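You operate a simulated robot arm through the tools that you are given. There is no shell and no other tool. Be economical: measure what you need, move in short steps, check, and stop when the job is done.

Carry out the task below with a simulated two-armed robot. There is one attempt and no reset: what you move stays moved.

JOB
Open the top blue drawer, take the 20.00 cylinder from the inside of the top blue drawer and put it on the pad on the top of the rusty cabinet and shut the drawer again. Switch the gauge switch off. Fetch the can and stand it on the lip before slide six. Stack the 230 V relay from the top of the packing table on top of the 24 V relay. Put the orange cartridge from the steel top of the long rack on the right end of the lip and the green cartridge on the top of the packing table. Any order will do. Set down upright: can.

The check looks at the end state, three seconds after you hand in, the way a careful person would. Anything else that was tipped, shoved, dropped, spilled or broken makes it a failure.

ROBOT AND FRAMES
Two 6-joint arms with two-finger grippers on one trunk, on a base that drives. Base frame: it is fixed to the floor where the robot stands at the start and does not move with it; the origin is under the middle of the robot, x ahead of it, y to its left, z up. Readings come in mm, degrees, newtons and seconds.
The left shoulder is at the start at [30, 178, 813], the right one opposite. With the tool pointing down near the work surface each hand reaches from about 480 to 820 mm from the robot's upright axis, wherever it stands, measured 20 degrees to its own side. Places, roughly: can [-1250, 1500, 750]; cartridge [-2750, 250, 1250]; cylinder [750, 250, 500]; gauge switch [-200, 1000, 800]; lip before slide six (33x23 cm) [-3120, -1400, 900]; pad [-250, -1500, 1000]; relay [-1750, 2000, 750]; right end of the lip (13x27 cm) [-3420, -1380, 900]; top blue drawer [700, 200, 600]; top of the packing table [-2000, 2300, 800]. Payload 2.54 kg a hand.
The TCP of each hand is the grasp point between the finger pads, 30 mm short of the fingertips. In the tool frame z runs along the fingers and y along their closing line. The gripper opens to 116 mm. The gripper's body begins 95 mm behind the TCP.
Orientation is told as [roll, pitch, yaw] about the base's x, y, z axes, in that order, counted from this pose: with the fingers straight down and closing along the base's y, the tool's x points along the base's -x, its y along +y and its z along -z.

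CONTROLS
- The arms move only by the tool move_arm. It takes "left_commands", "right_commands" or both (then of equal length, played together; a hand with none holds still); each is a list that holds one entry, the list of rows, each a list of 7 numbers: the shift along the tool's x, y, z in mm, then the turn, a rotation vector about the tool's x, y, z in degrees, then the finger opening in mm, from 0 to 116. In form: [[[x, y, z, rx, ry, rz, fingers], ...]]. A call has 1 to 20 rows; each row is the pose to reach, as a shift and turn from the pose commanded when the call began, along the tool's axes at that moment. Each row takes 0.2 s and may step no farther than 50 mm and 8.6 degrees from the row before; otherwise, or with a gripper value out of range, the whole call is refused. Where a pose cannot be reached the arm comes as near as it can. A force on the tool above 40 N (or 10 N above the force at the start of the call, whichever is more), or a blocked arm, ends the call early, and 0.2 s more pass. The fingers move at their own pace (about 153 mm/s each) and stop on an object; they squeeze with about 43 N. The grip force told is the motor's: it shows also when the fingers shut on nothing. Time passes only in rows, and 0.2 s behind the last, so rows that repeat a pose let the fingers close. The reply holds the time, the measured pose of the TCP, the force on the tool along the base axes, the opening and the grip force, in the units named above and with some noise, with the torque about the TCP (base axes, N m) and any sound that the robot's microphone picked up.
- Cameras (640 x 400 px; columns grow to the right, rows downward): "scene" is now at [22.4, 47.3, 1526.8]; the picture's right is [0.68, -0.73, -0.00], its down [-0.60, -0.57, -0.56] and it looks along [0.41, 0.38, -0.83] (base axes); focal length 243 px, centre (320, 200). "left" rides on the left gripper at [69, 15, -122] in its tool frame; the picture's right is [-0.21, 0.98, 0.00], its down [-0.83, -0.18, -0.53] and it looks along [-0.52, -0.11, 0.85] (tool axes); focal length 251 px, centre (320, 200). "right" rides on the right gripper at [69, -15, -122] in its tool frame; the picture's right is [0.21, 0.98, 0.00], its down [-0.83, 0.18, -0.53] and it looks along [-0.52, 0.11, 0.85] (tool axes); focal length 251 px, centre (320, 200). There is no depth. A picture from a camera that has moved, and an enlarged one, comes with that camera's place and axes in the base frame and with its lens.
- camera(camera): a new picture of that camera. The clock stands still meanwhile.
- slide_trunk(by): slides the trunk up (or, below 0, down) by that many mm; the arms and the scene camera ride with it, the base frame stays. It gives what a move gives, with no picture.
- drive_base(legs): drives the robot by 1 to 6 legs, each [ahead, left, turn to the left] in mm, mm and degrees, along the robot's own axes; the way and the turn of a leg run together, so that a leg with both is an arc; at most 1500 mm and 180 degrees a leg. The arms and the cameras ride along, it lands a little off, and it stops where it bumps. It gives what a move gives.
- turn_head(pan, tilt): turns the head with the scene camera to pan (to the left, within 143 degrees either way) and tilt (down, from -29 to 69), counted from straight ahead of the robot. It gives what a move gives.
- inspect(camera, box): a new picture of the part [left, top, right, bottom] of that camera's present view, enlarged. The clock stands still meanwhile.
- hand_in(): hands the job in; it is judged then, once.

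Work in short steps. Places have to be worked out from the pictures, the camera data and where the tool is seen: move nearer, look again, correct. Check each grasp and each placing, and mend what went wrong. You have 196 turns and 176 pictures in all, those below and enlarged ones among them. Open the grippers and draw the arms clear of the work before you hand the job in, unless the task says otherwise; then end with one line.

The tools are called after ">>>" by a JSON object that holds its "fn" and its "kwargs". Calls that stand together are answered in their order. move_arm: Moves the arms, as the interface text tells. Its arguments: {"type":"object","properties":{"left_commands":{"type":"array"},"right_commands":{"type":"array"}},"required":[]} The other tools are called the same way: slide_trunk (by) slides the trunk up or down; drive_base (legs) drives the base; turn_head (pan, tilt) turns the head that bears the scene camera; camera (camera) takes a picture; inspect (camera, box) takes an enlarged picture of a part of a camera's view; hand_in () hands the job in.

At the start:

```text
clock: 0.0
left_ee_pos: [392.7, 272.8, 1039.3]
left_orientation: [0.0, 0.0, 0.0]
left_wrist_force: [0.1, 0.1, -0.6]
left_ft_torque: [-0.01, 0.03, -0.03]
left_grip_width: 116.3
left_finger_force: 0.0
right_ee_pos: [426.0, -52.6, 1065.4]
right_orientation: [0.0, 0.0, 0.1]
right_wrist_force: [0.7, -0.5, 0.6]
right_ft_torque: [-0.01, 0.0, 0.0]
right_grip_width: 116.0
right_finger_force: 0.1
trunk travel left (down, up): [-25.0, 515.0]
robot x, y, heading: [-4.4, -1.3, -0.0]
head pan, tilt: [43.2, 55.8]
```

scene: 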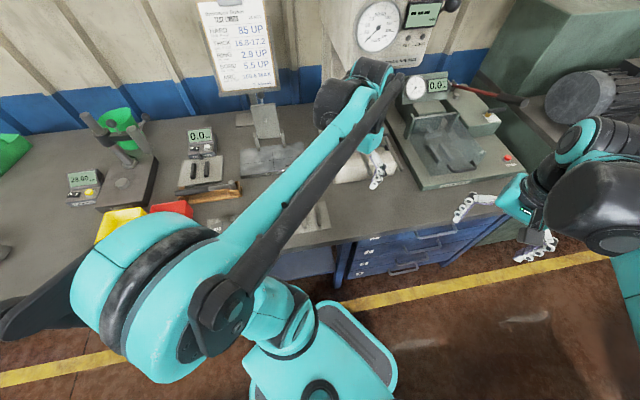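
right: 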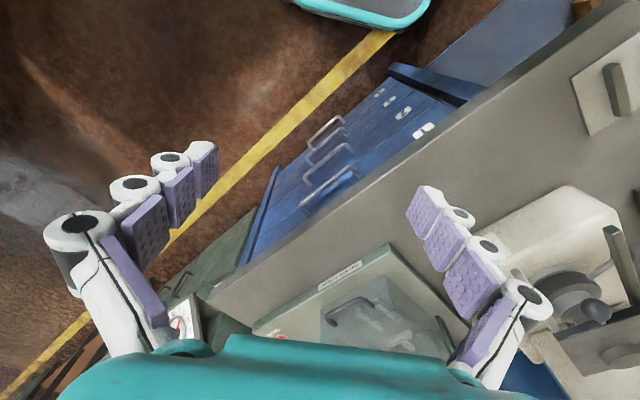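
left: 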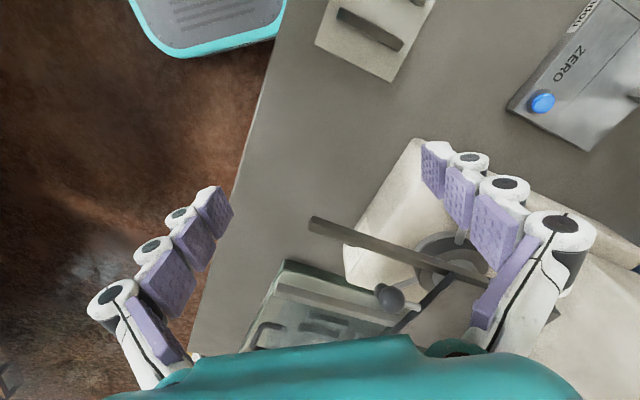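

I start by surveying the surroundings with the head, first straight ahead toward the drawer.

>>> {"fn": "turn_head", "kwargs": {"pan": 15, "tilt": 50}}

>>> {"fn": "camera", "kwargs": {"camera": "scene"}}

>>> {"fn": "turn_head", "kwargs": {"pan": 100, "tilt": 25}}

>>> {"fn": "camera", "kwargs": {"camera": "scene"}}

>>> {"fn": "turn_head", "kwargs": {"pan": -100, "tilt": 25}}

>>> {"fn": "camera", "kwargs": {"camera": "scene"}}

```text
clock: 0.9
left_ee_pos: [392.5, 272.6, 1039.9]
left_orientation: [0.0, 0.1, 0.0]
left_wrist_force: [0.4, 0.2, 0.3]
left_ft_torque: [0.02, 0.01, 0.0]
left_grip_width: 115.7
left_finger_force: 0.1
right_ee_pos: [426.1, -53.2, 1065.8]
right_orientation: [0.0, 0.1, 0.0]
right_wrist_force: [-0.3, 0.1, -0.3]
right_ft_torque: [-0.02, -0.02, -0.02]
right_grip_width: 116.0
right_finger_force: 0.0
trunk travel left (down, up): [-25.0, 515.0]
robot x, y, heading: [-4.7, -0.5, 0.2]
head pan, tilt: [15.0, 50.0]
```

```text
172 pictures are left
camera scene: at [44.8, 18.5, 1534.3], right [0.26, -0.97, 0.0], down [-0.74, -0.2, -0.64], along [0.62, 0.17, -0.77], focal length 243 px, centre (320, 200)
```

scene: 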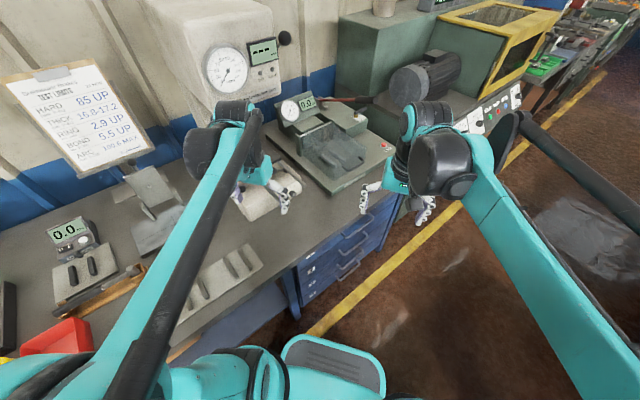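

```text
clock: 2.5
left_ee_pos: [392.7, 273.8, 1039.9]
left_orientation: [0.0, 0.0, 0.0]
left_wrist_force: [-0.1, -0.6, -0.3]
left_ft_torque: [-0.04, 0.04, -0.01]
left_grip_width: 115.9
left_finger_force: 0.0
right_ee_pos: [426.9, -54.0, 1065.7]
right_orientation: [-0.1, 0.0, 0.0]
right_wrist_force: [-0.7, -0.9, -0.2]
right_ft_torque: [-0.01, -0.01, -0.01]
right_grip_width: 116.2
right_finger_force: 0.1
trunk travel left (down, up): [-25.0, 515.0]
robot x, y, heading: [2.6, 0.7, 0.2]
head pan, tilt: [100.0, 25.0]
```

```text
171 pictures are left
camera scene: at [-45.5, 89.3, 1571.8], right [0.98, 0.17, 0.0], down [0.07, -0.42, -0.91], along [-0.16, 0.89, -0.42], focal length 243 px, centre (320, 200)
```

scene: 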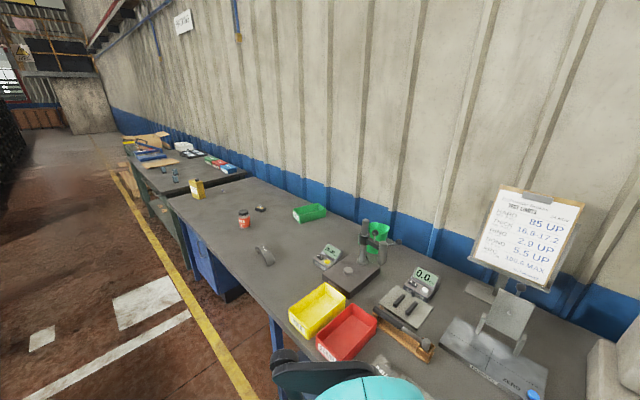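

```text
clock: 5.5
left_ee_pos: [392.1, 272.1, 1040.5]
left_orientation: [0.0, 0.0, -0.1]
left_wrist_force: [0.6, -0.9, -0.4]
left_ft_torque: [-0.01, -0.01, 0.0]
left_grip_width: 116.1
left_finger_force: 0.0
right_ee_pos: [426.7, -54.0, 1064.9]
right_orientation: [0.0, -0.1, -0.1]
right_wrist_force: [-0.3, 0.2, -0.2]
right_ft_torque: [-0.03, -0.01, 0.0]
right_grip_width: 116.0
right_finger_force: 0.0
trunk travel left (down, up): [-25.0, 515.0]
robot x, y, heading: [-2.1, 4.3, 0.2]
head pan, tilt: [-100.0, 25.0]
```

```text
170 pictures are left
camera scene: at [-45.5, -92.2, 1571.8], right [-0.98, 0.17, 0.0], down [0.07, 0.42, -0.91], along [-0.16, -0.89, -0.42], focal length 243 px, centre (320, 200)
```

scene: 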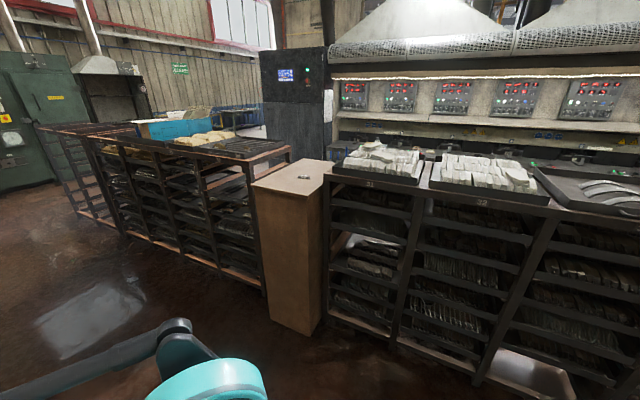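

The bench runs diagonally to the left; the rusty cabinet stands to the right between racks. Next I look behind.

>>> {"fn": "turn_head", "kwargs": {"pan": -143, "tilt": 20}}

>>> {"fn": "camera", "kwargs": {"camera": "scene"}}

>>> {"fn": "turn_head", "kwargs": {"pan": 143, "tilt": 20}}

>>> {"fn": "camera", "kwargs": {"camera": "scene"}}

>>> {"fn": "turn_head", "kwargs": {"pan": 0, "tilt": 62}}

>>> {"fn": "camera", "kwargs": {"camera": "scene"}}

```text
clock: 6.5
left_ee_pos: [393.8, 273.1, 1040.1]
left_orientation: [0.0, 0.0, 0.0]
left_wrist_force: [0.1, -1.3, -0.3]
left_ft_torque: [-0.03, 0.03, -0.01]
left_grip_width: 116.4
left_finger_force: 0.0
right_ee_pos: [426.3, -54.3, 1065.7]
right_orientation: [0.0, 0.1, 0.0]
right_wrist_force: [0.5, 1.1, -0.4]
right_ft_torque: [0.0, 0.0, 0.0]
right_grip_width: 115.9
right_finger_force: 0.0
trunk travel left (down, up): [-25.0, 515.0]
robot x, y, heading: [-5.5, 2.1, -0.0]
head pan, tilt: [-143.0, 20.0]
```

```text
169 pictures are left
camera scene: at [-103.8, -57.6, 1579.9], right [-0.6, 0.8, 0.0], down [0.27, 0.21, -0.94], along [-0.75, -0.57, -0.34], focal length 243 px, centre (320, 200)
```

scene: 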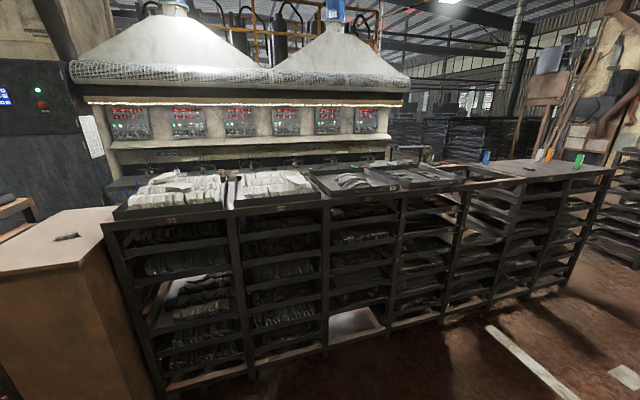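

```text
clock: 10.5
left_ee_pos: [393.0, 273.0, 1039.5]
left_orientation: [0.0, 0.0, 0.0]
left_wrist_force: [-0.3, 0.4, -0.1]
left_ft_torque: [0.01, 0.01, 0.02]
left_grip_width: 116.0
left_finger_force: 0.0
right_ee_pos: [425.9, -53.8, 1066.5]
right_orientation: [0.0, 0.0, -0.1]
right_wrist_force: [1.2, 0.1, 0.7]
right_ft_torque: [0.01, -0.02, -0.02]
right_grip_width: 116.0
right_finger_force: 0.1
trunk travel left (down, up): [-25.0, 515.0]
robot x, y, heading: [-0.6, -2.3, 0.0]
head pan, tilt: [143.0, 20.0]
```

```text
168 pictures are left
camera scene: at [-103.9, 54.6, 1579.9], right [0.6, 0.8, 0.0], down [0.27, -0.21, -0.94], along [-0.75, 0.57, -0.34], focal length 243 px, centre (320, 200)
```

scene: 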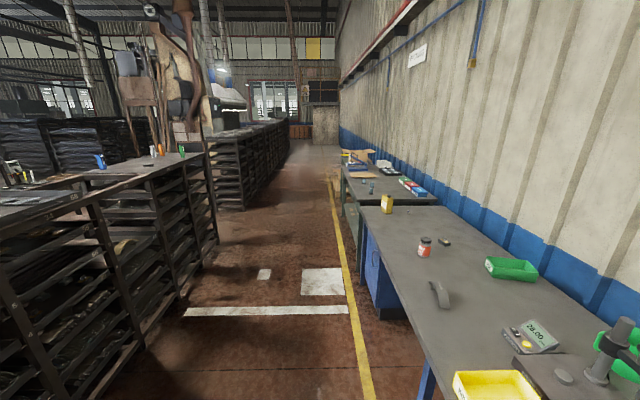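

```text
clock: 12.7
left_ee_pos: [392.0, 272.9, 1041.1]
left_orientation: [0.0, 0.1, 0.0]
left_wrist_force: [-1.1, 0.3, -0.1]
left_ft_torque: [-0.05, 0.04, -0.02]
left_grip_width: 116.0
left_finger_force: 0.1
right_ee_pos: [427.0, -53.9, 1064.8]
right_orientation: [0.0, 0.0, 0.0]
right_wrist_force: [-1.2, -0.7, -0.5]
right_ft_torque: [0.02, 0.0, 0.03]
right_grip_width: 116.3
right_finger_force: 0.1
trunk travel left (down, up): [-25.0, 515.0]
robot x, y, heading: [-0.0, -1.3, 0.1]
head pan, tilt: [0.0, 62.0]
```

```text
167 pictures are left
camera scene: at [34.8, -1.4, 1519.4], right [0.0, -1.0, 0.0], down [-0.88, 0.0, -0.47], along [0.47, 0.0, -0.88], focal length 243 px, centre (320, 200)
```

scene: 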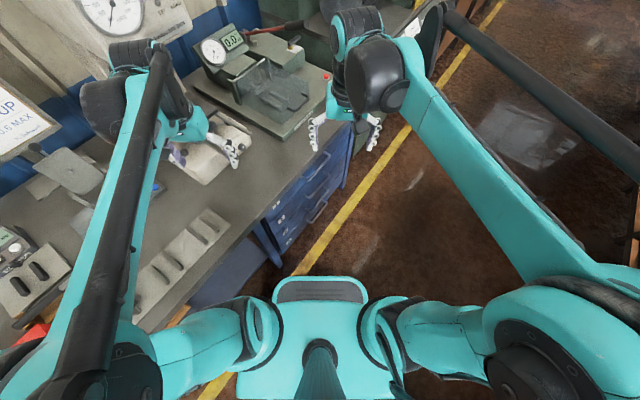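

The bench edge runs along (0.8,-0.6), so facing it means heading about 53°. I back off sideways and turn to face the drawer cabinet.

>>> {"fn": "drive_base", "kwargs": {"legs": [[97, -588, 0], [0, 0, 53.1]]}}

>>> {"fn": "turn_head", "kwargs": {"pan": 0, "tilt": 45}}

>>> {"fn": "camera", "kwargs": {"camera": "scene"}}

```text
clock: 18.4
left_ee_pos: [120.2, -97.1, 1040.6]
left_orientation: [0.0, -0.1, 52.5]
left_wrist_force: [-0.2, -0.3, -0.8]
left_ft_torque: [-0.02, 0.02, -0.01]
left_grip_width: 115.7
left_finger_force: 0.0
right_ee_pos: [400.2, -269.2, 1065.5]
right_orientation: [-0.1, 0.0, 52.4]
right_wrist_force: [-0.4, -0.2, 0.2]
right_ft_torque: [-0.02, -0.03, -0.03]
right_grip_width: 116.1
right_finger_force: 0.0
trunk travel left (down, up): [-25.0, 515.0]
robot x, y, heading: [98.9, -575.2, 52.4]
head pan, tilt: [0.0, 62.0]
```

```text
clock: 19.2
left_ee_pos: [120.2, -96.8, 1038.9]
left_orientation: [0.0, 0.0, 52.5]
left_wrist_force: [-0.6, 0.1, 0.3]
left_ft_torque: [0.03, 0.03, 0.0]
left_grip_width: 115.9
left_finger_force: 0.0
right_ee_pos: [399.7, -268.0, 1066.0]
right_orientation: [0.1, 0.0, 52.5]
right_wrist_force: [0.8, 0.6, 0.4]
right_ft_torque: [0.0, -0.01, 0.0]
right_grip_width: 116.1
right_finger_force: 0.0
trunk travel left (down, up): [-25.0, 515.0]
robot x, y, heading: [95.7, -571.3, 52.4]
head pan, tilt: [0.0, 45.0]
```

```text
166 pictures are left
camera scene: at [129.4, -535.2, 1541.1], right [0.79, -0.61, 0.0], down [-0.43, -0.56, -0.71], along [0.43, 0.56, -0.71], focal length 243 px, centre (320, 200)
```

scene: 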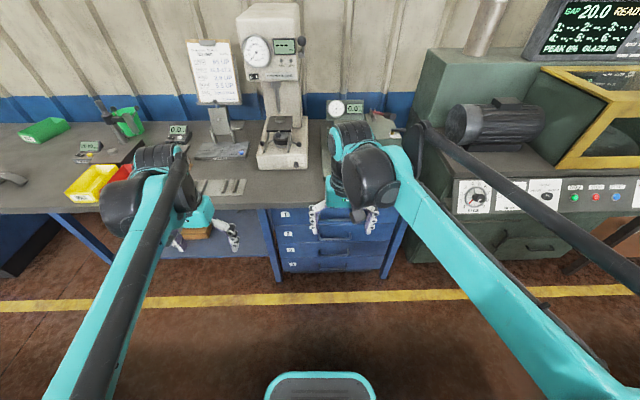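

Facing the drawers. I zoom in on the cabinet.

>>> {"fn": "inspect", "kwargs": {"camera": "scene", "box": [250, 180, 430, 290]}}

>>> {"fn": "camera", "kwargs": {"camera": "right"}}

```text
3.56 times, centred on (340, 235) of scene
camera zoom: at [129.4, -535.2, 1541.1], right [0.79, -0.61, 0.0], down [-0.43, -0.56, -0.71], along [0.43, 0.56, -0.71], focal length 864 px, centre (249, 76)
```

zoom: 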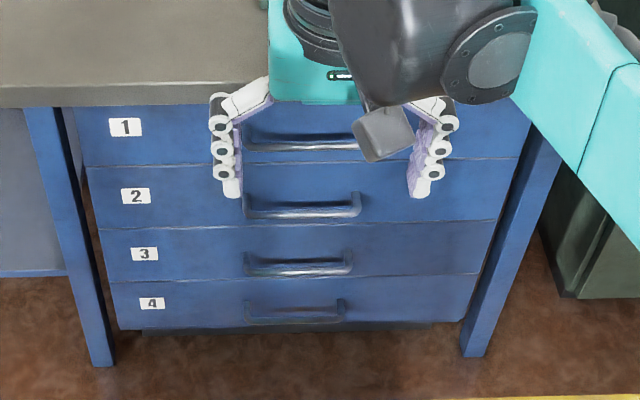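

```text
164 pictures are left
camera right: at [369.7, -333.5, 1187.8], right [-0.91, 0.42, 0.0], down [0.36, 0.77, 0.53], along [0.23, 0.48, -0.85], focal length 251 px, centre (320, 200)
```

right: 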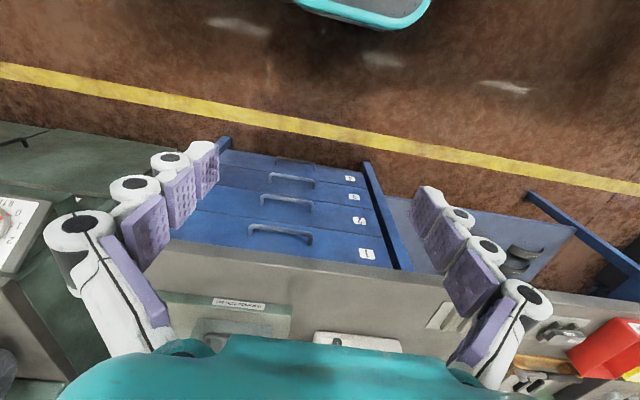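

Handle 1 is estimated at about [599,-31,731]. I pitch the right hand to point forward while moving it ahead and down.

>>> {"fn": "move_arm", "kwargs": {"right_commands": [[[-11, 0, 14, 0, -7.5, 0, 80], [-22, 0, 28, 0, -15, 0, 80], [-33, 0, 42, 0, -22.5, 0, 80], [-45, 0, 56, 0, -30, 0, 80], [-56, 0, 70, 0, -37.5, 0, 80], [-67, 0, 84, 0, -45, 0, 80], [-78, 0, 98, 0, -52.5, 0, 80], [-90, 0, 112, 0, -60, 0, 80], [-101, 0, 126, 0, -67.5, 0, 80], [-112, 0, 140, 0, -75, 0, 80], [-123, 0, 154, 0, -82.5, 0, 80], [-135, 0, 170, 0, -90, 0, 80]]]}}

>>> {"fn": "camera", "kwargs": {"camera": "scene"}}

```text
clock: 21.8
left_ee_pos: [122.1, -96.3, 1038.5]
left_orientation: [0.0, -0.1, 52.6]
left_wrist_force: [0.9, 0.7, -0.4]
left_ft_torque: [-0.02, 0.01, 0.03]
left_grip_width: 116.2
left_finger_force: 0.0
right_ee_pos: [488.8, -123.9, 965.4]
right_orientation: [-8.5, -89.9, 61.0]
right_wrist_force: [1.8, 0.1, 0.6]
right_ft_torque: [-0.02, 0.0, -0.02]
right_grip_width: 80.0
right_finger_force: 0.1
right hand out of reach, approached as far as the arm can: row 11, 12
trunk travel left (down, up): [-25.0, 515.0]
robot x, y, heading: [95.9, -576.3, 52.8]
head pan, tilt: [0.0, 45.0]
```

```text
163 pictures are left
camera scene: at [129.9, -533.8, 1541.1], right [0.79, -0.61, 0.0], down [-0.43, -0.56, -0.71], along [0.43, 0.56, -0.71], focal length 243 px, centre (320, 200)
```

scene: 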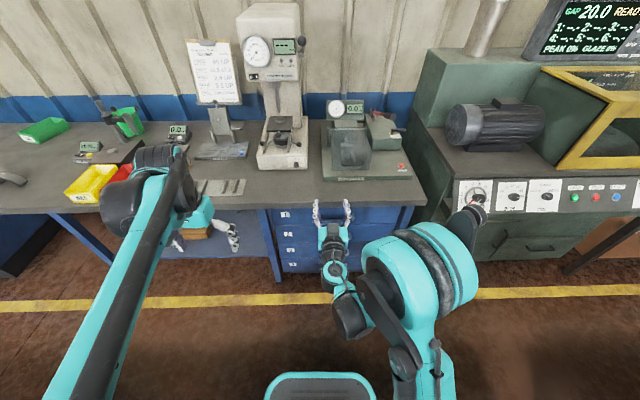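

The hand now points forward. I roll it 90° so that the fingers close vertically, lowering it as it turns.

>>> {"fn": "move_arm", "kwargs": {"right_commands": [[[10, 0, 3, 0, 0, 8.2, 80], [20, 0, 6, 0, 0, 16.4, 80], [30, 0, 9, 0, 0, 24.6, 80], [40, 0, 12, 0, 0, 32.8, 80], [50, 0, 15, 0, 0, 41, 80], [60, 0, 18, 0, 0, 49.2, 80], [70, 0, 21, 0, 0, 57.4, 80], [80, 0, 24, 0, 0, 65.6, 80], [90, 0, 27, 0, 0, 73.8, 80], [100, 0, 30, 0, 0, 82, 80], [110, 0, 30, 0, 0, 90, 80]]]}}

>>> {"fn": "camera", "kwargs": {"camera": "right"}}

```text
clock: 24.2
left_ee_pos: [121.2, -97.6, 1040.4]
left_orientation: [0.0, -0.1, 52.6]
left_wrist_force: [-0.8, -0.1, 0.3]
left_ft_torque: [0.0, 0.02, -0.01]
left_grip_width: 115.9
left_finger_force: 0.1
right_ee_pos: [522.0, -56.6, 900.2]
right_orientation: [87.5, -0.8, -37.0]
right_wrist_force: [0.7, -0.4, 0.4]
right_ft_torque: [-0.01, -0.06, 0.02]
right_grip_width: 80.2
right_finger_force: 0.0
right hand out of reach, approached as far as the arm can: row 1, 2, 3, 4, 5, 6, 7, 8, 9, 10, 11
trunk travel left (down, up): [-25.0, 515.0]
robot x, y, heading: [95.8, -573.1, 52.4]
head pan, tilt: [0.0, 45.0]
```

```text
162 pictures are left
camera right: at [392.5, -114.7, 890.4], right [-0.16, 0.17, 0.97], down [0.34, -0.91, 0.22], along [0.93, 0.37, 0.08], focal length 251 px, centre (320, 200)
```

right: 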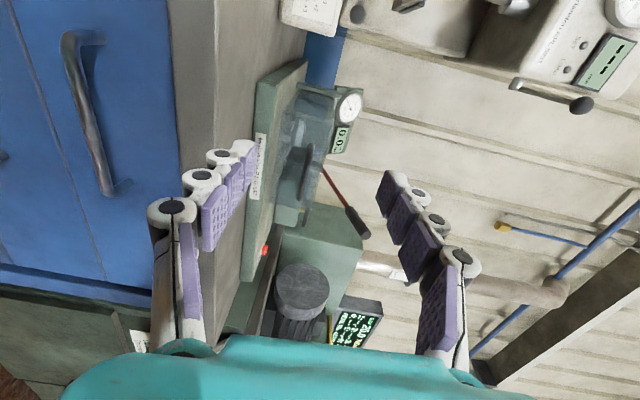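

Triangulating the handle from both cameras gives about [658,32,640], lower than first thought. I step down, forward and to the right.

>>> {"fn": "move_arm", "kwargs": {"right_commands": [[[-10, -30, 10, 0, 0, 0, 80], [-20, -60, 20, 0, 0, 0, 80], [-30, -90, 30, 0, 0, 0, 80], [-40, -120, 40, 0, 0, 0, 80], [-50, -150, 50, 0, 0, 0, 80], [-55, -180, 50, 0, 0, 0, 80], [-55, -210, 50, 0, 0, 0, 80], [-55, -240, 50, 0, 0, 0, 80]]]}}

>>> {"fn": "camera", "kwargs": {"camera": "right"}}

>>> {"fn": "camera", "kwargs": {"camera": "scene"}}

```text
clock: 25.6
left_ee_pos: [120.5, -98.3, 1041.3]
left_orientation: [0.0, -0.1, 52.5]
left_wrist_force: [0.7, 0.0, -0.1]
left_ft_torque: [-0.01, -0.01, -0.02]
left_grip_width: 115.8
left_finger_force: 0.0
right_ee_pos: [621.9, 4.1, 754.1]
right_orientation: [88.7, -0.5, -37.2]
right_wrist_force: [1.2, 0.9, 22.3]
right_ft_torque: [0.45, 0.03, -0.01]
right_grip_width: 94.3
right_finger_force: 10.3
right hand out of reach, approached as far as the arm can: row 1, 2, 3, 4, 5, 6
trunk travel left (down, up): [-25.0, 515.0]
robot x, y, heading: [99.8, -576.3, 52.4]
head pan, tilt: [0.0, 45.0]
stopped in row 6 (right hand): the force on the tool passed its limit at 77 N (the readings are from after the stop); the commanded pose is now the measured one
```

```text
161 pictures are left
camera right: at [493.2, -52.4, 740.7], right [-0.16, 0.15, 0.97], down [0.34, -0.92, 0.2], along [0.93, 0.36, 0.1], focal length 251 px, centre (320, 200)
```

right: 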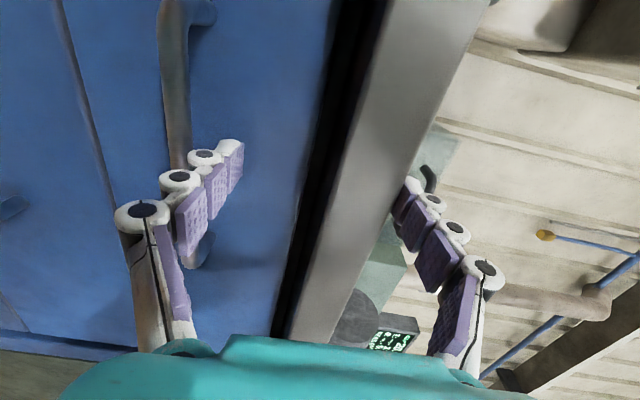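

```text
160 pictures are left
camera scene: at [127.8, -537.1, 1541.6], right [0.79, -0.61, 0.0], down [-0.43, -0.56, -0.71], along [0.43, 0.56, -0.71], focal length 243 px, centre (320, 200)
```

scene: 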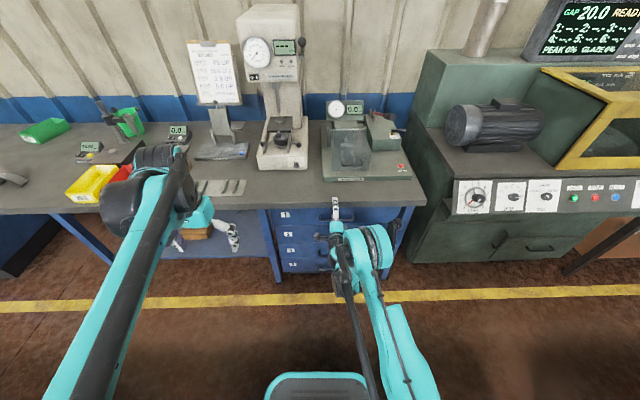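

The upper finger caught the bench edge (top near z 800), since the drawer is recessed below it. I back out, then drop to handle height.

>>> {"fn": "move_arm", "kwargs": {"right_commands": [[[0, 5, -15, 0, 0, 0, 80], [0, 5, -40, 0, 0, 0, 80], [0, 5, -70, 0, 0, 0, 80], [0, -20, -80, 0, 0, 0, 80], [0, -50, -80, 0, 0, 0, 80], [0, -80, -80, 0, 0, 0, 80], [0, -110, -80, 0, 0, 0, 80]]]}}

>>> {"fn": "camera", "kwargs": {"camera": "right"}}

>>> {"fn": "inspect", "kwargs": {"camera": "scene", "box": [250, 180, 430, 290]}}

```text
clock: 26.8
left_ee_pos: [119.6, -98.4, 1041.3]
left_orientation: [-0.1, -0.1, 52.4]
left_wrist_force: [-1.3, -1.0, 0.5]
left_ft_torque: [0.0, -0.04, 0.03]
left_grip_width: 116.2
left_finger_force: 0.0
right_ee_pos: [612.3, 8.7, 752.9]
right_orientation: [88.4, -0.6, -37.6]
right_wrist_force: [1.3, -0.8, 21.1]
right_ft_torque: [0.53, 0.01, 0.08]
right_grip_width: 95.3
right_finger_force: 11.0
right hand out of reach, approached as far as the arm can: row 1, 2, 3, 4, 5
trunk travel left (down, up): [-25.0, 515.0]
robot x, y, heading: [99.5, -577.7, 52.6]
head pan, tilt: [0.0, 45.0]
stopped in row 5 (right hand): the force on the tool passed its limit at 88 N (the readings are from after the stop); the commanded pose is now the measured one
```

```text
159 pictures are left
camera right: at [482.8, -47.7, 740.5], right [-0.16, 0.16, 0.97], down [0.33, -0.92, 0.2], along [0.93, 0.36, 0.1], focal length 251 px, centre (320, 200)
```

right: 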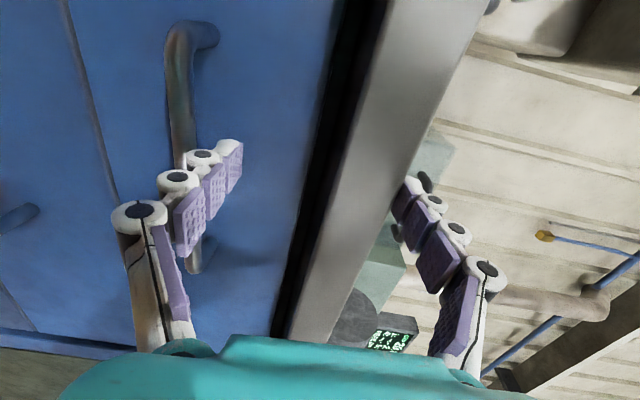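

```text
3.56 times, centred on (340, 235) of scene
camera zoom: at [127.8, -537.0, 1541.5], right [0.79, -0.61, 0.0], down [-0.43, -0.56, -0.71], along [0.43, 0.56, -0.71], focal length 864 px, centre (249, 76)
```

zoom: 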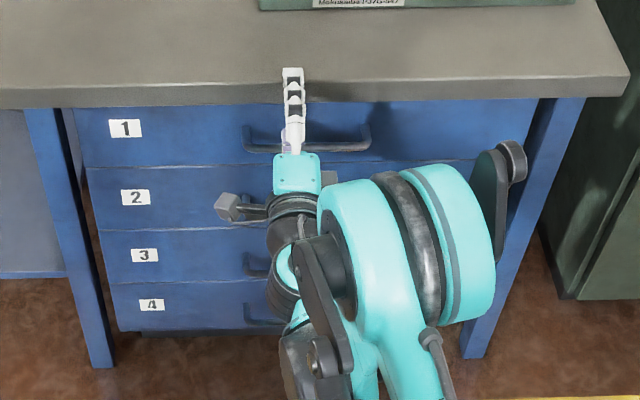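

The arm is at its inner reach limit, so it can't retract. I lift it off the bench and back the base away instead.

>>> {"fn": "move_arm", "kwargs": {"right_commands": [[[0, 20, 0, 0, 0, 0, 90], [0, 40, 0, 0, 0, 0, 80], [0, 60, 0, 0, 0, 0, 80]]]}}

>>> {"fn": "drive_base", "kwargs": {"legs": [[-170, 0, 0]]}}

>>> {"fn": "move_arm", "kwargs": {"right_commands": [[[0, -30, 0, 0, 0, 0, 80], [0, -60, 0, 0, 0, 0, 80], [0, -90, 5, 0, 0, 0, 80], [0, -120, 10, 0, 0, 0, 80], [0, -150, 15, 0, 0, 0, 80], [0, -170, 20, 0, 0, 0, 80]]]}}

>>> {"fn": "camera", "kwargs": {"camera": "right"}}

>>> {"fn": "inspect", "kwargs": {"camera": "scene", "box": [240, 130, 420, 240]}}

```text
clock: 27.6
left_ee_pos: [122.7, -93.1, 1038.4]
left_orientation: [0.0, 0.2, 52.5]
left_wrist_force: [0.6, -0.4, 0.0]
left_ft_torque: [0.04, 0.02, 0.01]
left_grip_width: 116.2
left_finger_force: 0.0
right_ee_pos: [615.8, 12.6, 806.0]
right_orientation: [88.0, -0.4, -37.5]
right_wrist_force: [10.7, 14.4, -28.9]
right_ft_torque: [0.73, -0.06, 0.13]
right_grip_width: 90.6
right_finger_force: 7.9
trunk travel left (down, up): [-25.0, 515.0]
robot x, y, heading: [95.4, -574.0, 52.6]
head pan, tilt: [0.0, 45.0]
```

```text
clock: 29.0
left_ee_pos: [19.2, -229.2, 1040.2]
left_orientation: [0.0, 0.0, 52.7]
left_wrist_force: [-0.6, 0.3, 0.2]
left_ft_torque: [0.06, -0.05, -0.01]
left_grip_width: 116.1
left_finger_force: 0.0
right_ee_pos: [510.9, -120.2, 810.3]
right_orientation: [88.2, -0.7, -37.3]
right_wrist_force: [-1.0, 0.2, -0.1]
right_ft_torque: [0.0, 0.03, 0.01]
right_grip_width: 80.1
right_finger_force: 0.0
trunk travel left (down, up): [-25.0, 515.0]
robot x, y, heading: [-6.3, -705.2, 52.8]
head pan, tilt: [0.0, 45.0]
```

```text
clock: 30.4
left_ee_pos: [19.4, -227.7, 1039.5]
left_orientation: [-0.1, 0.0, 52.6]
left_wrist_force: [0.0, -0.4, 1.3]
left_ft_torque: [-0.01, 0.0, 0.02]
left_grip_width: 116.2
left_finger_force: 0.0
right_ee_pos: [515.4, -111.5, 690.3]
right_orientation: [88.3, -0.6, -37.3]
right_wrist_force: [1.0, 0.3, 0.0]
right_ft_torque: [-0.02, -0.02, 0.01]
right_grip_width: 80.1
right_finger_force: 0.1
right hand out of reach, approached as far as the arm can: row 4, 5, 6
trunk travel left (down, up): [-25.0, 515.0]
robot x, y, heading: [-1.0, -705.2, 52.7]
head pan, tilt: [0.0, 45.0]
```

```text
157 pictures are left
camera right: at [385.9, -168.4, 678.7], right [-0.16, 0.16, 0.97], down [0.33, -0.92, 0.21], along [0.93, 0.36, 0.09], focal length 251 px, centre (320, 200)
```

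right: 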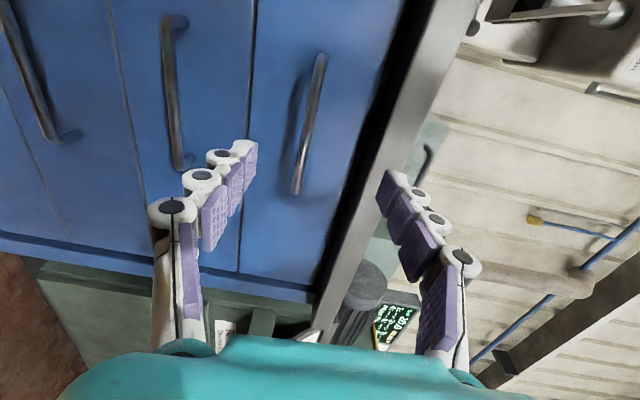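

```text
3.56 times, centred on (330, 185) of scene
camera zoom: at [29.0, -666.4, 1541.2], right [0.8, -0.61, 0.0], down [-0.43, -0.56, -0.71], along [0.43, 0.56, -0.71], focal length 864 px, centre (284, 253)
```

zoom: 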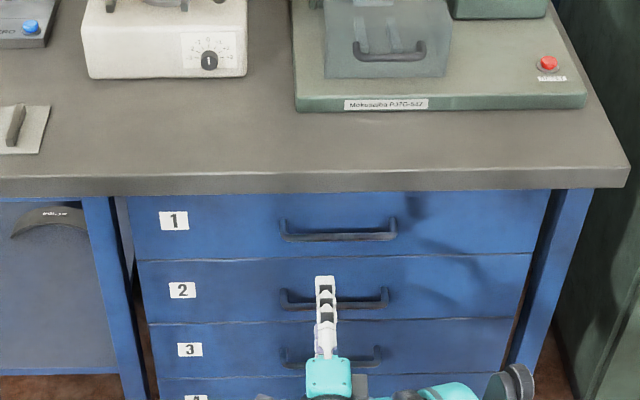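

Now drawers 1–3 are identifiable; handle 1 is at about [631,-1,673]. I move forward a bit to regain reach and check the pose.

>>> {"fn": "move_arm", "kwargs": {"right_commands": [[[-5, 0, 20, 0, 0, 0, 80], [-10, 5, 40, 0, 0, 0, 80], [-20, 10, 60, 0, 0, 0, 80], [-20, 20, 80, 0, 0, 0, 80], [-20, 20, 80, 0, 0, 0, 80]]]}}

>>> {"fn": "camera", "kwargs": {"camera": "right"}}

```text
clock: 31.6
left_ee_pos: [17.6, -228.8, 1038.8]
left_orientation: [0.0, 0.1, 52.7]
left_wrist_force: [0.2, 0.1, -0.7]
left_ft_torque: [0.01, 0.02, 0.0]
left_grip_width: 116.1
left_finger_force: 0.0
right_ee_pos: [578.5, -63.5, 717.5]
right_orientation: [88.1, -0.5, -37.3]
right_wrist_force: [0.3, 0.2, -0.1]
right_ft_torque: [-0.04, 0.02, 0.0]
right_grip_width: 80.1
right_finger_force: 0.0
right hand out of reach, approached as far as the arm can: row 1, 2, 3, 4, 5
trunk travel left (down, up): [-25.0, 515.0]
robot x, y, heading: [0.1, -709.3, 52.4]
head pan, tilt: [0.0, 45.0]
```

```text
155 pictures are left
camera right: at [450.2, -118.6, 705.1], right [-0.16, 0.16, 0.97], down [0.34, -0.92, 0.21], along [0.93, 0.36, 0.09], focal length 251 px, centre (320, 200)
```

right: 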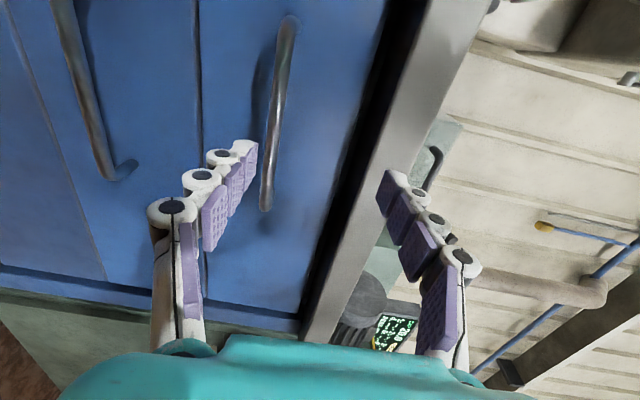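

The arm can't get lower with fully horizontal fingers, so I tilt the fingers down by 30°, which should ease reach.

>>> {"fn": "move_arm", "kwargs": {"right_commands": [[[0, 0, 0, 7.5, 0, 0, 80], [0, 0, 0, 15, 0, 0, 80], [0, 0, 0, 22.5, 0, 0, 80], [0, 0, 0, 30, 0, 0, 80], [0, 0, 0, 30, 0, 0, 80]]]}}

>>> {"fn": "camera", "kwargs": {"camera": "right"}}

```text
clock: 32.8
left_ee_pos: [18.5, -228.6, 1039.2]
left_orientation: [-0.1, 0.0, 52.6]
left_wrist_force: [0.0, 0.3, -0.5]
left_ft_torque: [0.02, -0.02, -0.04]
left_grip_width: 116.1
left_finger_force: 0.1
right_ee_pos: [579.1, -63.5, 715.4]
right_orientation: [58.1, -0.5, -37.3]
right_wrist_force: [-0.3, 0.0, 0.8]
right_ft_torque: [0.01, 0.02, 0.0]
right_grip_width: 80.1
right_finger_force: 0.1
trunk travel left (down, up): [-25.0, 515.0]
robot x, y, heading: [-2.9, -708.0, 52.7]
head pan, tilt: [0.0, 45.0]
```

```text
154 pictures are left
camera right: at [456.0, -110.6, 767.4], right [0.14, 0.55, 0.83], down [0.44, -0.78, 0.44], along [0.89, 0.3, -0.34], focal length 251 px, centre (320, 200)
```

right: 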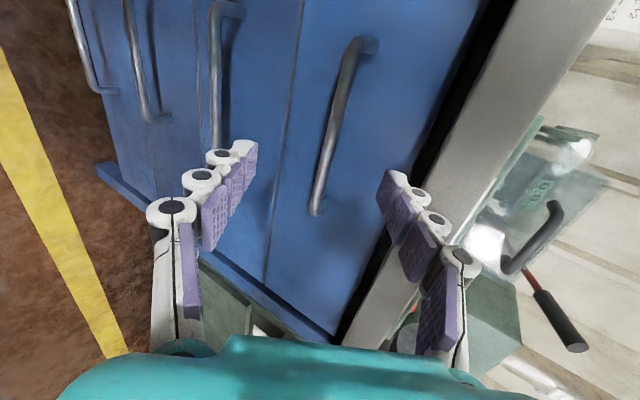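

The tilted pose holds. The handle lies almost straight along the tool axis about 85 mm ahead; I narrow the fingers and approach.

>>> {"fn": "move_arm", "kwargs": {"right_commands": [[[0, 1, 15, 0, 0, 0, 60], [0, 2, 30, 0, 0, 0, 50], [0, 3, 45, 0, 0, 0, 50], [0, 4, 58, 0, 0, 0, 50]]]}}

>>> {"fn": "camera", "kwargs": {"camera": "right"}}

>>> {"fn": "inspect", "kwargs": {"camera": "scene", "box": [275, 140, 395, 215]}}

```text
clock: 33.8
left_ee_pos: [20.2, -228.1, 1039.5]
left_orientation: [0.0, 0.1, 52.8]
left_wrist_force: [-0.1, -0.2, 0.3]
left_ft_torque: [0.01, -0.01, 0.0]
left_grip_width: 115.9
left_finger_force: 0.1
right_ee_pos: [611.5, -23.8, 687.8]
right_orientation: [58.2, -0.7, -37.3]
right_wrist_force: [-0.3, -0.4, 0.0]
right_ft_torque: [-0.01, -0.03, 0.02]
right_grip_width: 50.3
right_finger_force: 0.0
trunk travel left (down, up): [-25.0, 515.0]
robot x, y, heading: [-6.1, -702.9, 52.8]
head pan, tilt: [0.0, 45.0]
```

```text
153 pictures are left
camera right: at [488.6, -69.6, 739.2], right [0.13, 0.54, 0.83], down [0.44, -0.78, 0.44], along [0.89, 0.3, -0.34], focal length 251 px, centre (320, 200)
```

right: 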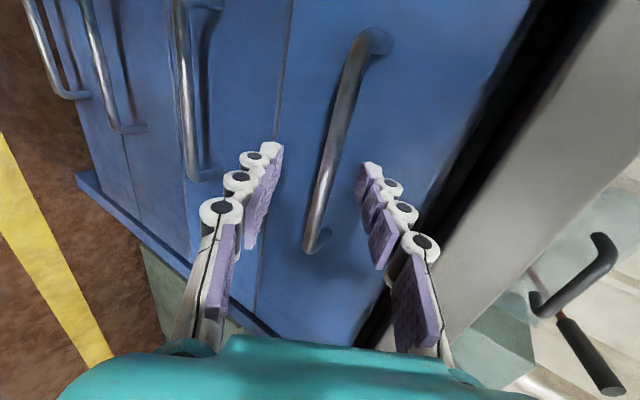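

```text
5.33 times, centred on (335, 178) of scene
camera zoom: at [29.3, -666.1, 1541.2], right [0.8, -0.61, 0.0], down [-0.43, -0.56, -0.71], along [0.43, 0.56, -0.71], focal length 1296 px, centre (240, 320)
```

zoom: 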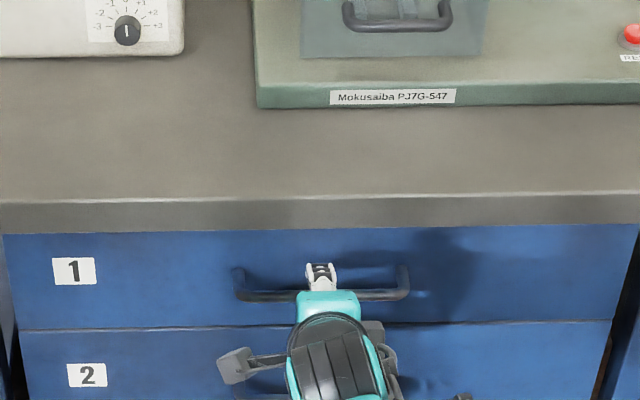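

The fingers straddle the bar. I advance 22 mm and close.

>>> {"fn": "move_arm", "kwargs": {"right_commands": [[[0, 0, 10, 0, 0, 0, 50], [0, 0, 22, 0, 0, 0, 50], [0, 0, 22, 0, 0, 0, 0], [0, 0, 22, 0, 0, 0, 0], [0, 0, 22, 0, 0, 0, 0]]]}}

>>> {"fn": "camera", "kwargs": {"camera": "right"}}

```text
clock: 35.0
left_ee_pos: [16.9, -230.8, 1041.1]
left_orientation: [0.0, -0.1, 52.7]
left_wrist_force: [-0.4, -0.6, 0.2]
left_ft_torque: [-0.02, 0.02, 0.02]
left_grip_width: 116.0
left_finger_force: 0.0
right_ee_pos: [621.6, -10.0, 682.8]
right_orientation: [58.6, -0.6, -37.4]
right_wrist_force: [4.6, 2.1, 33.3]
right_ft_torque: [0.15, -0.62, 0.05]
right_grip_width: 10.7
right_finger_force: 37.6
trunk travel left (down, up): [-25.0, 515.0]
robot x, y, heading: [-0.6, -705.6, 52.6]
head pan, tilt: [0.0, 45.0]
```

```text
151 pictures are left
camera right: at [498.2, -57.6, 733.1], right [0.13, 0.54, 0.83], down [0.43, -0.79, 0.44], along [0.89, 0.3, -0.34], focal length 251 px, centre (320, 200)
```

right: 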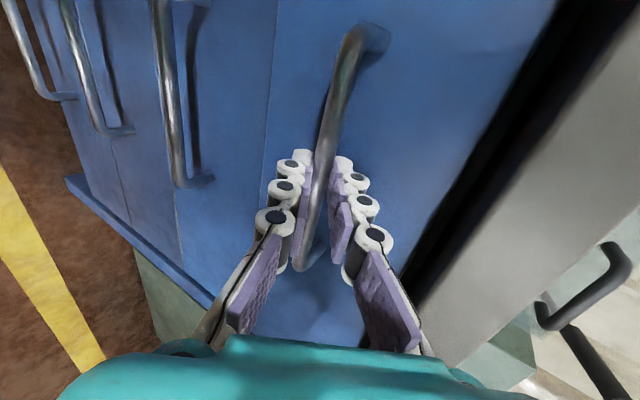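

Handle gripped (10.7 mm). I relieve the vertical strain slightly and then pull the drawer by backing up the base in a short first step.

>>> {"fn": "move_arm", "kwargs": {"right_commands": [[[0, 4, 0, 0, 0, 0, 0], [0, 5, 0, 0, 0, 0, 0]]]}}

>>> {"fn": "drive_base", "kwargs": {"legs": [[-80, 0, 0]]}}

>>> {"fn": "camera", "kwargs": {"camera": "scene"}}

```text
clock: 35.6
left_ee_pos: [18.3, -230.6, 1040.1]
left_orientation: [0.0, -0.1, 52.7]
left_wrist_force: [0.0, -0.4, 0.0]
left_ft_torque: [0.0, -0.02, 0.0]
left_grip_width: 115.6
left_finger_force: 0.0
right_ee_pos: [624.2, -7.8, 684.1]
right_orientation: [58.3, -0.4, -37.4]
right_wrist_force: [6.7, -1.2, 17.6]
right_ft_torque: [0.04, -0.38, 0.35]
right_grip_width: 10.6
right_finger_force: 37.8
trunk travel left (down, up): [-25.0, 515.0]
robot x, y, heading: [-3.8, -706.1, 52.9]
head pan, tilt: [0.0, 45.0]
```

```text
clock: 36.3
left_ee_pos: [14.8, -233.0, 1039.2]
left_orientation: [0.0, 0.0, 52.7]
left_wrist_force: [0.6, 0.2, 0.4]
left_ft_torque: [0.0, 0.01, 0.03]
left_grip_width: 115.9
left_finger_force: 0.2
right_ee_pos: [619.5, -10.5, 684.1]
right_orientation: [58.4, -0.7, -37.3]
right_wrist_force: [-0.7, -1.0, -9.8]
right_ft_torque: [-0.14, 0.03, 0.4]
right_grip_width: 11.0
right_finger_force: 38.0
trunk travel left (down, up): [-25.0, 515.0]
robot x, y, heading: [-5.0, -709.8, 52.9]
head pan, tilt: [0.0, 45.0]
stopped in leg 1: the force on the tool passed its limit at 45 N (the readings are from after the stop); the commanded pose is now the measured one
```

```text
150 pictures are left
camera scene: at [25.4, -671.3, 1541.0], right [0.8, -0.61, 0.0], down [-0.43, -0.56, -0.71], along [0.43, 0.56, -0.71], focal length 243 px, centre (320, 200)
```

scene: 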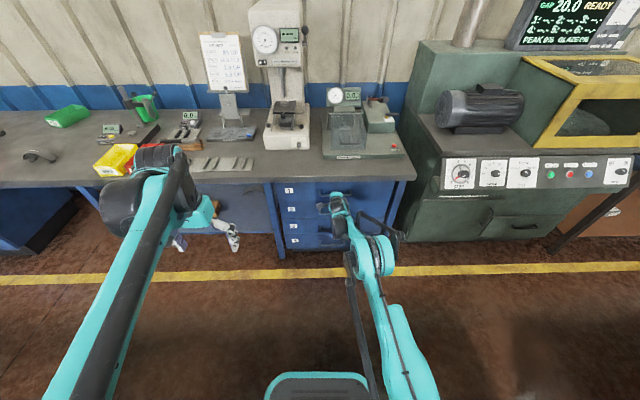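

The base jerked too hard. I pull slowly with the arm instead.

>>> {"fn": "move_arm", "kwargs": {"right_commands": [[[0, -1.6, -2.6, 0, 0, 0, 0], [0, -3.1, -5.1, 0, 0, 0, 0], [0, -5.2, -8.5, 0, 0, 0, 0], [0, -8, -13, 0, 0, 0, 0], [0, -10.5, -17, 0, 0, 0, 0], [0, -15.7, -25.5, 0, 0, 0, 0], [0, -21, -34, 0, 0, 0, 0], [0, -26, -42.5, 0, 0, 0, 0]]]}}

```text
clock: 38.1
left_ee_pos: [14.9, -233.2, 1038.4]
left_orientation: [0.0, 0.1, 52.7]
left_wrist_force: [0.1, -0.3, 0.6]
left_ft_torque: [0.02, 0.01, 0.0]
left_grip_width: 115.9
left_finger_force: 0.0
right_ee_pos: [590.9, -50.2, 682.3]
right_orientation: [58.4, -0.6, -37.3]
right_wrist_force: [4.8, -5.9, -15.8]
right_ft_torque: [-0.44, -0.16, -0.02]
right_grip_width: 10.9
right_finger_force: 38.2
trunk travel left (down, up): [-25.0, 515.0]
robot x, y, heading: [-7.7, -710.1, 52.9]
head pan, tilt: [0.0, 45.0]
```

The drawer is coming (grip still on the handle). I keep pulling.

>>> {"fn": "move_arm", "kwargs": {"right_commands": [[[0, -4, -4, 0, 0, 0, 0], [0, -9, -12, 0, 0, 0, 0], [0, -14, -20, 0, 0, 0, 0], [0, -19, -29, 0, 0, 0, 0], [0, -24, -37, 0, 0, 0, 0], [0, -29, -46, 0, 0, 0, 0], [0, -34, -54, 0, 0, 0, 0], [0, -39, -62, 0, 0, 0, 0], [0, -44, -70, 0, 0, 0, 0], [0, -49, -78, 0, 0, 0, 0]]]}}

>>> {"fn": "camera", "kwargs": {"camera": "scene"}}

```text
clock: 40.3
left_ee_pos: [15.6, -235.0, 1039.6]
left_orientation: [0.1, 0.1, 52.7]
left_wrist_force: [0.0, 0.7, 0.2]
left_ft_torque: [-0.01, -0.06, -0.03]
left_grip_width: 115.7
left_finger_force: 0.1
right_ee_pos: [538.9, -124.6, 683.1]
right_orientation: [58.6, -0.6, -37.5]
right_wrist_force: [22.5, -19.3, -1.1]
right_ft_torque: [-0.43, -0.44, -0.24]
right_grip_width: 10.9
right_finger_force: 37.9
trunk travel left (down, up): [-25.0, 515.0]
robot x, y, heading: [-8.3, -713.2, 52.7]
head pan, tilt: [0.0, 45.0]
```

```text
149 pictures are left
camera scene: at [26.8, -674.0, 1541.2], right [0.8, -0.61, 0.0], down [-0.43, -0.56, -0.71], along [0.43, 0.56, -0.71], focal length 243 px, centre (320, 200)
```

scene: 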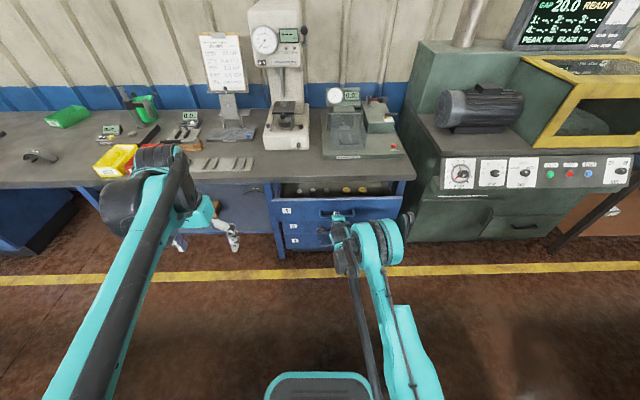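

The drawer is open about 140 mm and cylinders are visible at its back. I zoom in.

>>> {"fn": "inspect", "kwargs": {"camera": "scene", "box": [260, 165, 420, 265]}}

```text
4.00 times, centred on (340, 215) of scene
camera zoom: at [26.8, -674.0, 1541.2], right [0.8, -0.61, 0.0], down [-0.43, -0.56, -0.71], along [0.43, 0.56, -0.71], focal length 972 px, centre (240, 140)
```

zoom: 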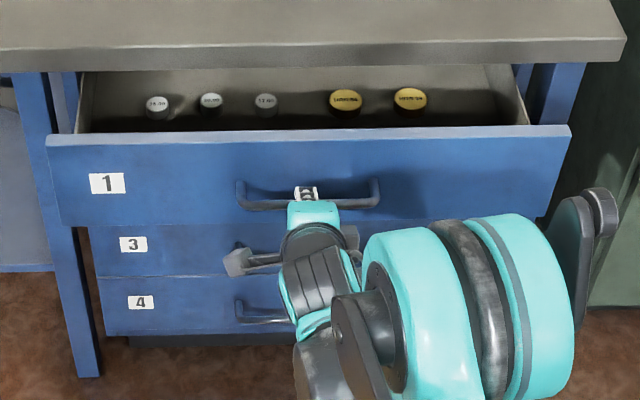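

Labels are small; I need the drawer out another ~130 mm to reach from above. I continue pulling with a slight rightward correction.

>>> {"fn": "move_arm", "kwargs": {"right_commands": [[[-4, -2, -2, 0, 0, 0, 0], [-6, -7, -9, 0, 0, 0, 0], [-6, -12, -17, 0, 0, 0, 0], [-6, -17, -25, 0, 0, 0, 0], [-6, -21, -34, 0, 0, 0, 0], [-6, -26, -42, 0, 0, 0, 0], [-6, -31, -51, 0, 0, 0, 0], [-7, -36, -59, 0, 0, 0, 0], [-7, -41, -68, 0, 0, 0, 0], [-7, -46, -76, 0, 0, 0, 0], [-7, -52, -84, 0, 0, 0, 0], [-7, -57, -93, 0, 0, 0, 0], [-8, -62, -101, 0, 0, 0, 0], [-8, -67, -109, 0, 0, 0, 0]]]}}

>>> {"fn": "inspect", "kwargs": {"camera": "scene", "box": [260, 165, 420, 265]}}

```text
clock: 42.7
left_ee_pos: [14.9, -233.7, 1039.4]
left_orientation: [0.1, 0.2, 52.7]
left_wrist_force: [0.1, 0.5, -0.8]
left_ft_torque: [0.02, 0.0, 0.01]
left_grip_width: 116.1
left_finger_force: 0.1
right_ee_pos: [492.2, -187.7, 683.6]
right_orientation: [57.8, -0.6, -37.6]
right_wrist_force: [-2.7, -1.8, -26.3]
right_ft_torque: [-0.4, 0.06, 0.33]
right_grip_width: 11.0
right_finger_force: 38.0
right hand out of reach, approached as far as the arm can: row 9, 10, 11
trunk travel left (down, up): [-25.0, 515.0]
robot x, y, heading: [-7.3, -711.6, 52.7]
head pan, tilt: [0.0, 45.0]
stopped in row 11 (right hand): the force on the tool passed its limit at 51 N (the readings are from after the stop); the commanded pose is now the measured one
```

```text
4.00 times, centred on (340, 215) of scene
camera zoom: at [26.2, -670.7, 1541.0], right [0.8, -0.61, 0.0], down [-0.43, -0.56, -0.71], along [0.43, 0.56, -0.71], focal length 972 px, centre (240, 140)
```

zoom: 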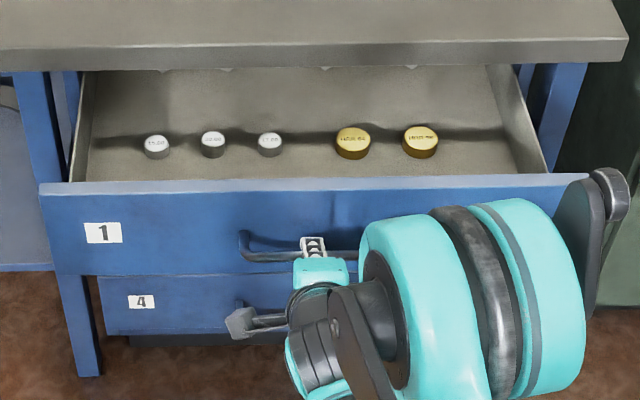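

The arm is at its inner limit again. I relieve the strain, then try tiny base steps backward to pull further.

>>> {"fn": "move_arm", "kwargs": {"right_commands": [[[0, -3, 1, 0, 0, 0, 0], [0, -4, 2, 0, 0, 0, 0]]]}}

>>> {"fn": "drive_base", "kwargs": {"legs": [[-12, 0, 0], [-12, 0, 0], [-12, 0, 0], [-12, 0, 0], [-12, 0, 0], [-12, 0, 0]]}}

```text
clock: 43.3
left_ee_pos: [15.3, -233.2, 1040.3]
left_orientation: [0.0, -0.1, 52.7]
left_wrist_force: [0.8, 0.2, 0.5]
left_ft_torque: [0.01, -0.02, 0.0]
left_grip_width: 115.9
left_finger_force: 0.0
right_ee_pos: [493.7, -185.7, 682.3]
right_orientation: [58.2, -0.7, -37.3]
right_wrist_force: [1.7, -3.2, -5.0]
right_ft_torque: [-0.35, -0.32, 0.01]
right_grip_width: 10.8
right_finger_force: 38.3
trunk travel left (down, up): [-25.0, 515.0]
robot x, y, heading: [-5.4, -715.0, 52.9]
head pan, tilt: [0.0, 45.0]
```

```text
clock: 45.8
left_ee_pos: [-29.2, -293.6, 1040.0]
left_orientation: [0.2, 0.0, 52.7]
left_wrist_force: [0.1, -0.6, 0.2]
left_ft_torque: [0.0, -0.01, -0.01]
left_grip_width: 116.0
left_finger_force: 0.1
right_ee_pos: [449.8, -246.4, 683.4]
right_orientation: [58.0, -0.5, -37.6]
right_wrist_force: [23.4, -18.5, 5.0]
right_ft_torque: [-0.33, -0.6, -0.22]
right_grip_width: 10.7
right_finger_force: 37.8
trunk travel left (down, up): [-25.0, 515.0]
robot x, y, heading: [-50.9, -768.6, 52.7]
head pan, tilt: [0.0, 45.0]
```

Worked: 75 mm more. I check the drawer and labels.

>>> {"fn": "inspect", "kwargs": {"camera": "scene", "box": [265, 160, 385, 235]}}

>>> {"fn": "camera", "kwargs": {"camera": "left"}}

```text
5.33 times, centred on (325, 198) of scene
camera zoom: at [-17.7, -732.6, 1541.2], right [0.8, -0.61, 0.0], down [-0.43, -0.56, -0.71], along [0.43, 0.56, -0.71], focal length 1296 px, centre (293, 213)
```

zoom: 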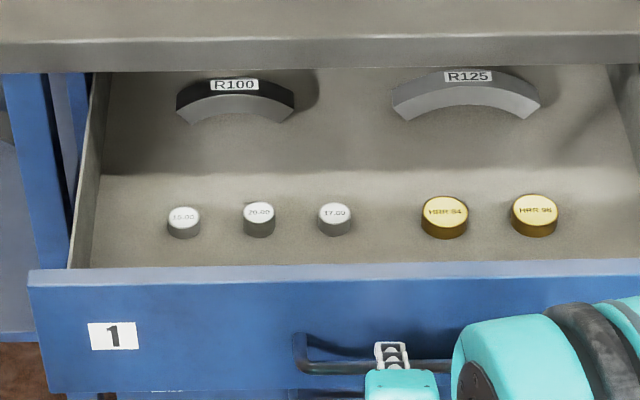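

```text
145 pictures are left
camera left: at [-82.3, -338.4, 1163.3], right [-0.65, 0.76, 0.0], down [0.65, 0.55, 0.53], along [0.41, 0.35, -0.85], focal length 251 px, centre (320, 200)
```

left: 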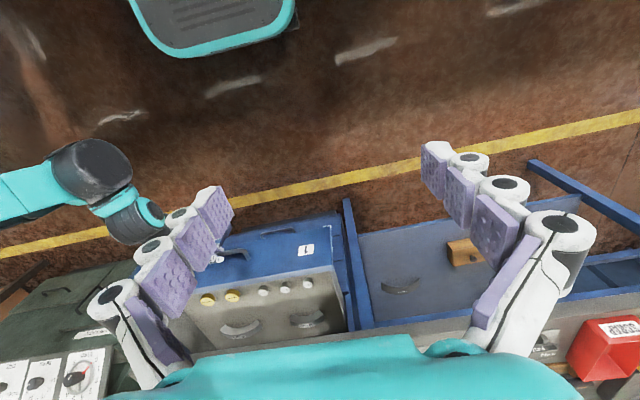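

The middle one is the 20.00 cylinder (near e≈401, n≈323, z≈620). I pull 40 mm more to clear the bench edge.

>>> {"fn": "move_arm", "kwargs": {"right_commands": [[[-3, 0, 0, 0, 0, 0, 0], [-5, 0, 0, 0, 0, 0, 0]]]}}

>>> {"fn": "drive_base", "kwargs": {"legs": [[-12, 0, 0], [-12, 0, 0], [-12, 0, 0], [-12, 0, 0]]}}

```text
clock: 46.4
left_ee_pos: [-31.3, -291.2, 1039.3]
left_orientation: [-0.1, 0.0, 52.8]
left_wrist_force: [-0.1, 0.4, 0.6]
left_ft_torque: [-0.01, 0.03, 0.01]
left_grip_width: 115.8
left_finger_force: 0.0
right_ee_pos: [451.4, -244.8, 682.4]
right_orientation: [57.9, -0.6, -37.3]
right_wrist_force: [-16.7, 9.0, -5.3]
right_ft_torque: [-0.27, -0.27, 0.08]
right_grip_width: 10.9
right_finger_force: 37.7
trunk travel left (down, up): [-25.0, 515.0]
robot x, y, heading: [-54.0, -770.0, 52.5]
head pan, tilt: [0.0, 45.0]
```

```text
clock: 48.2
left_ee_pos: [-60.8, -329.1, 1040.0]
left_orientation: [-0.1, 0.1, 52.7]
left_wrist_force: [-0.4, -0.3, -0.2]
left_ft_torque: [0.05, -0.02, 0.01]
left_grip_width: 116.0
left_finger_force: 0.1
right_ee_pos: [424.3, -283.8, 683.5]
right_orientation: [57.9, -0.6, -37.4]
right_wrist_force: [-23.0, 16.0, -9.0]
right_ft_torque: [-0.08, 0.04, 0.55]
right_grip_width: 10.8
right_finger_force: 37.5
trunk travel left (down, up): [-25.0, 515.0]
robot x, y, heading: [-75.8, -807.5, 52.8]
head pan, tilt: [0.0, 45.0]
```

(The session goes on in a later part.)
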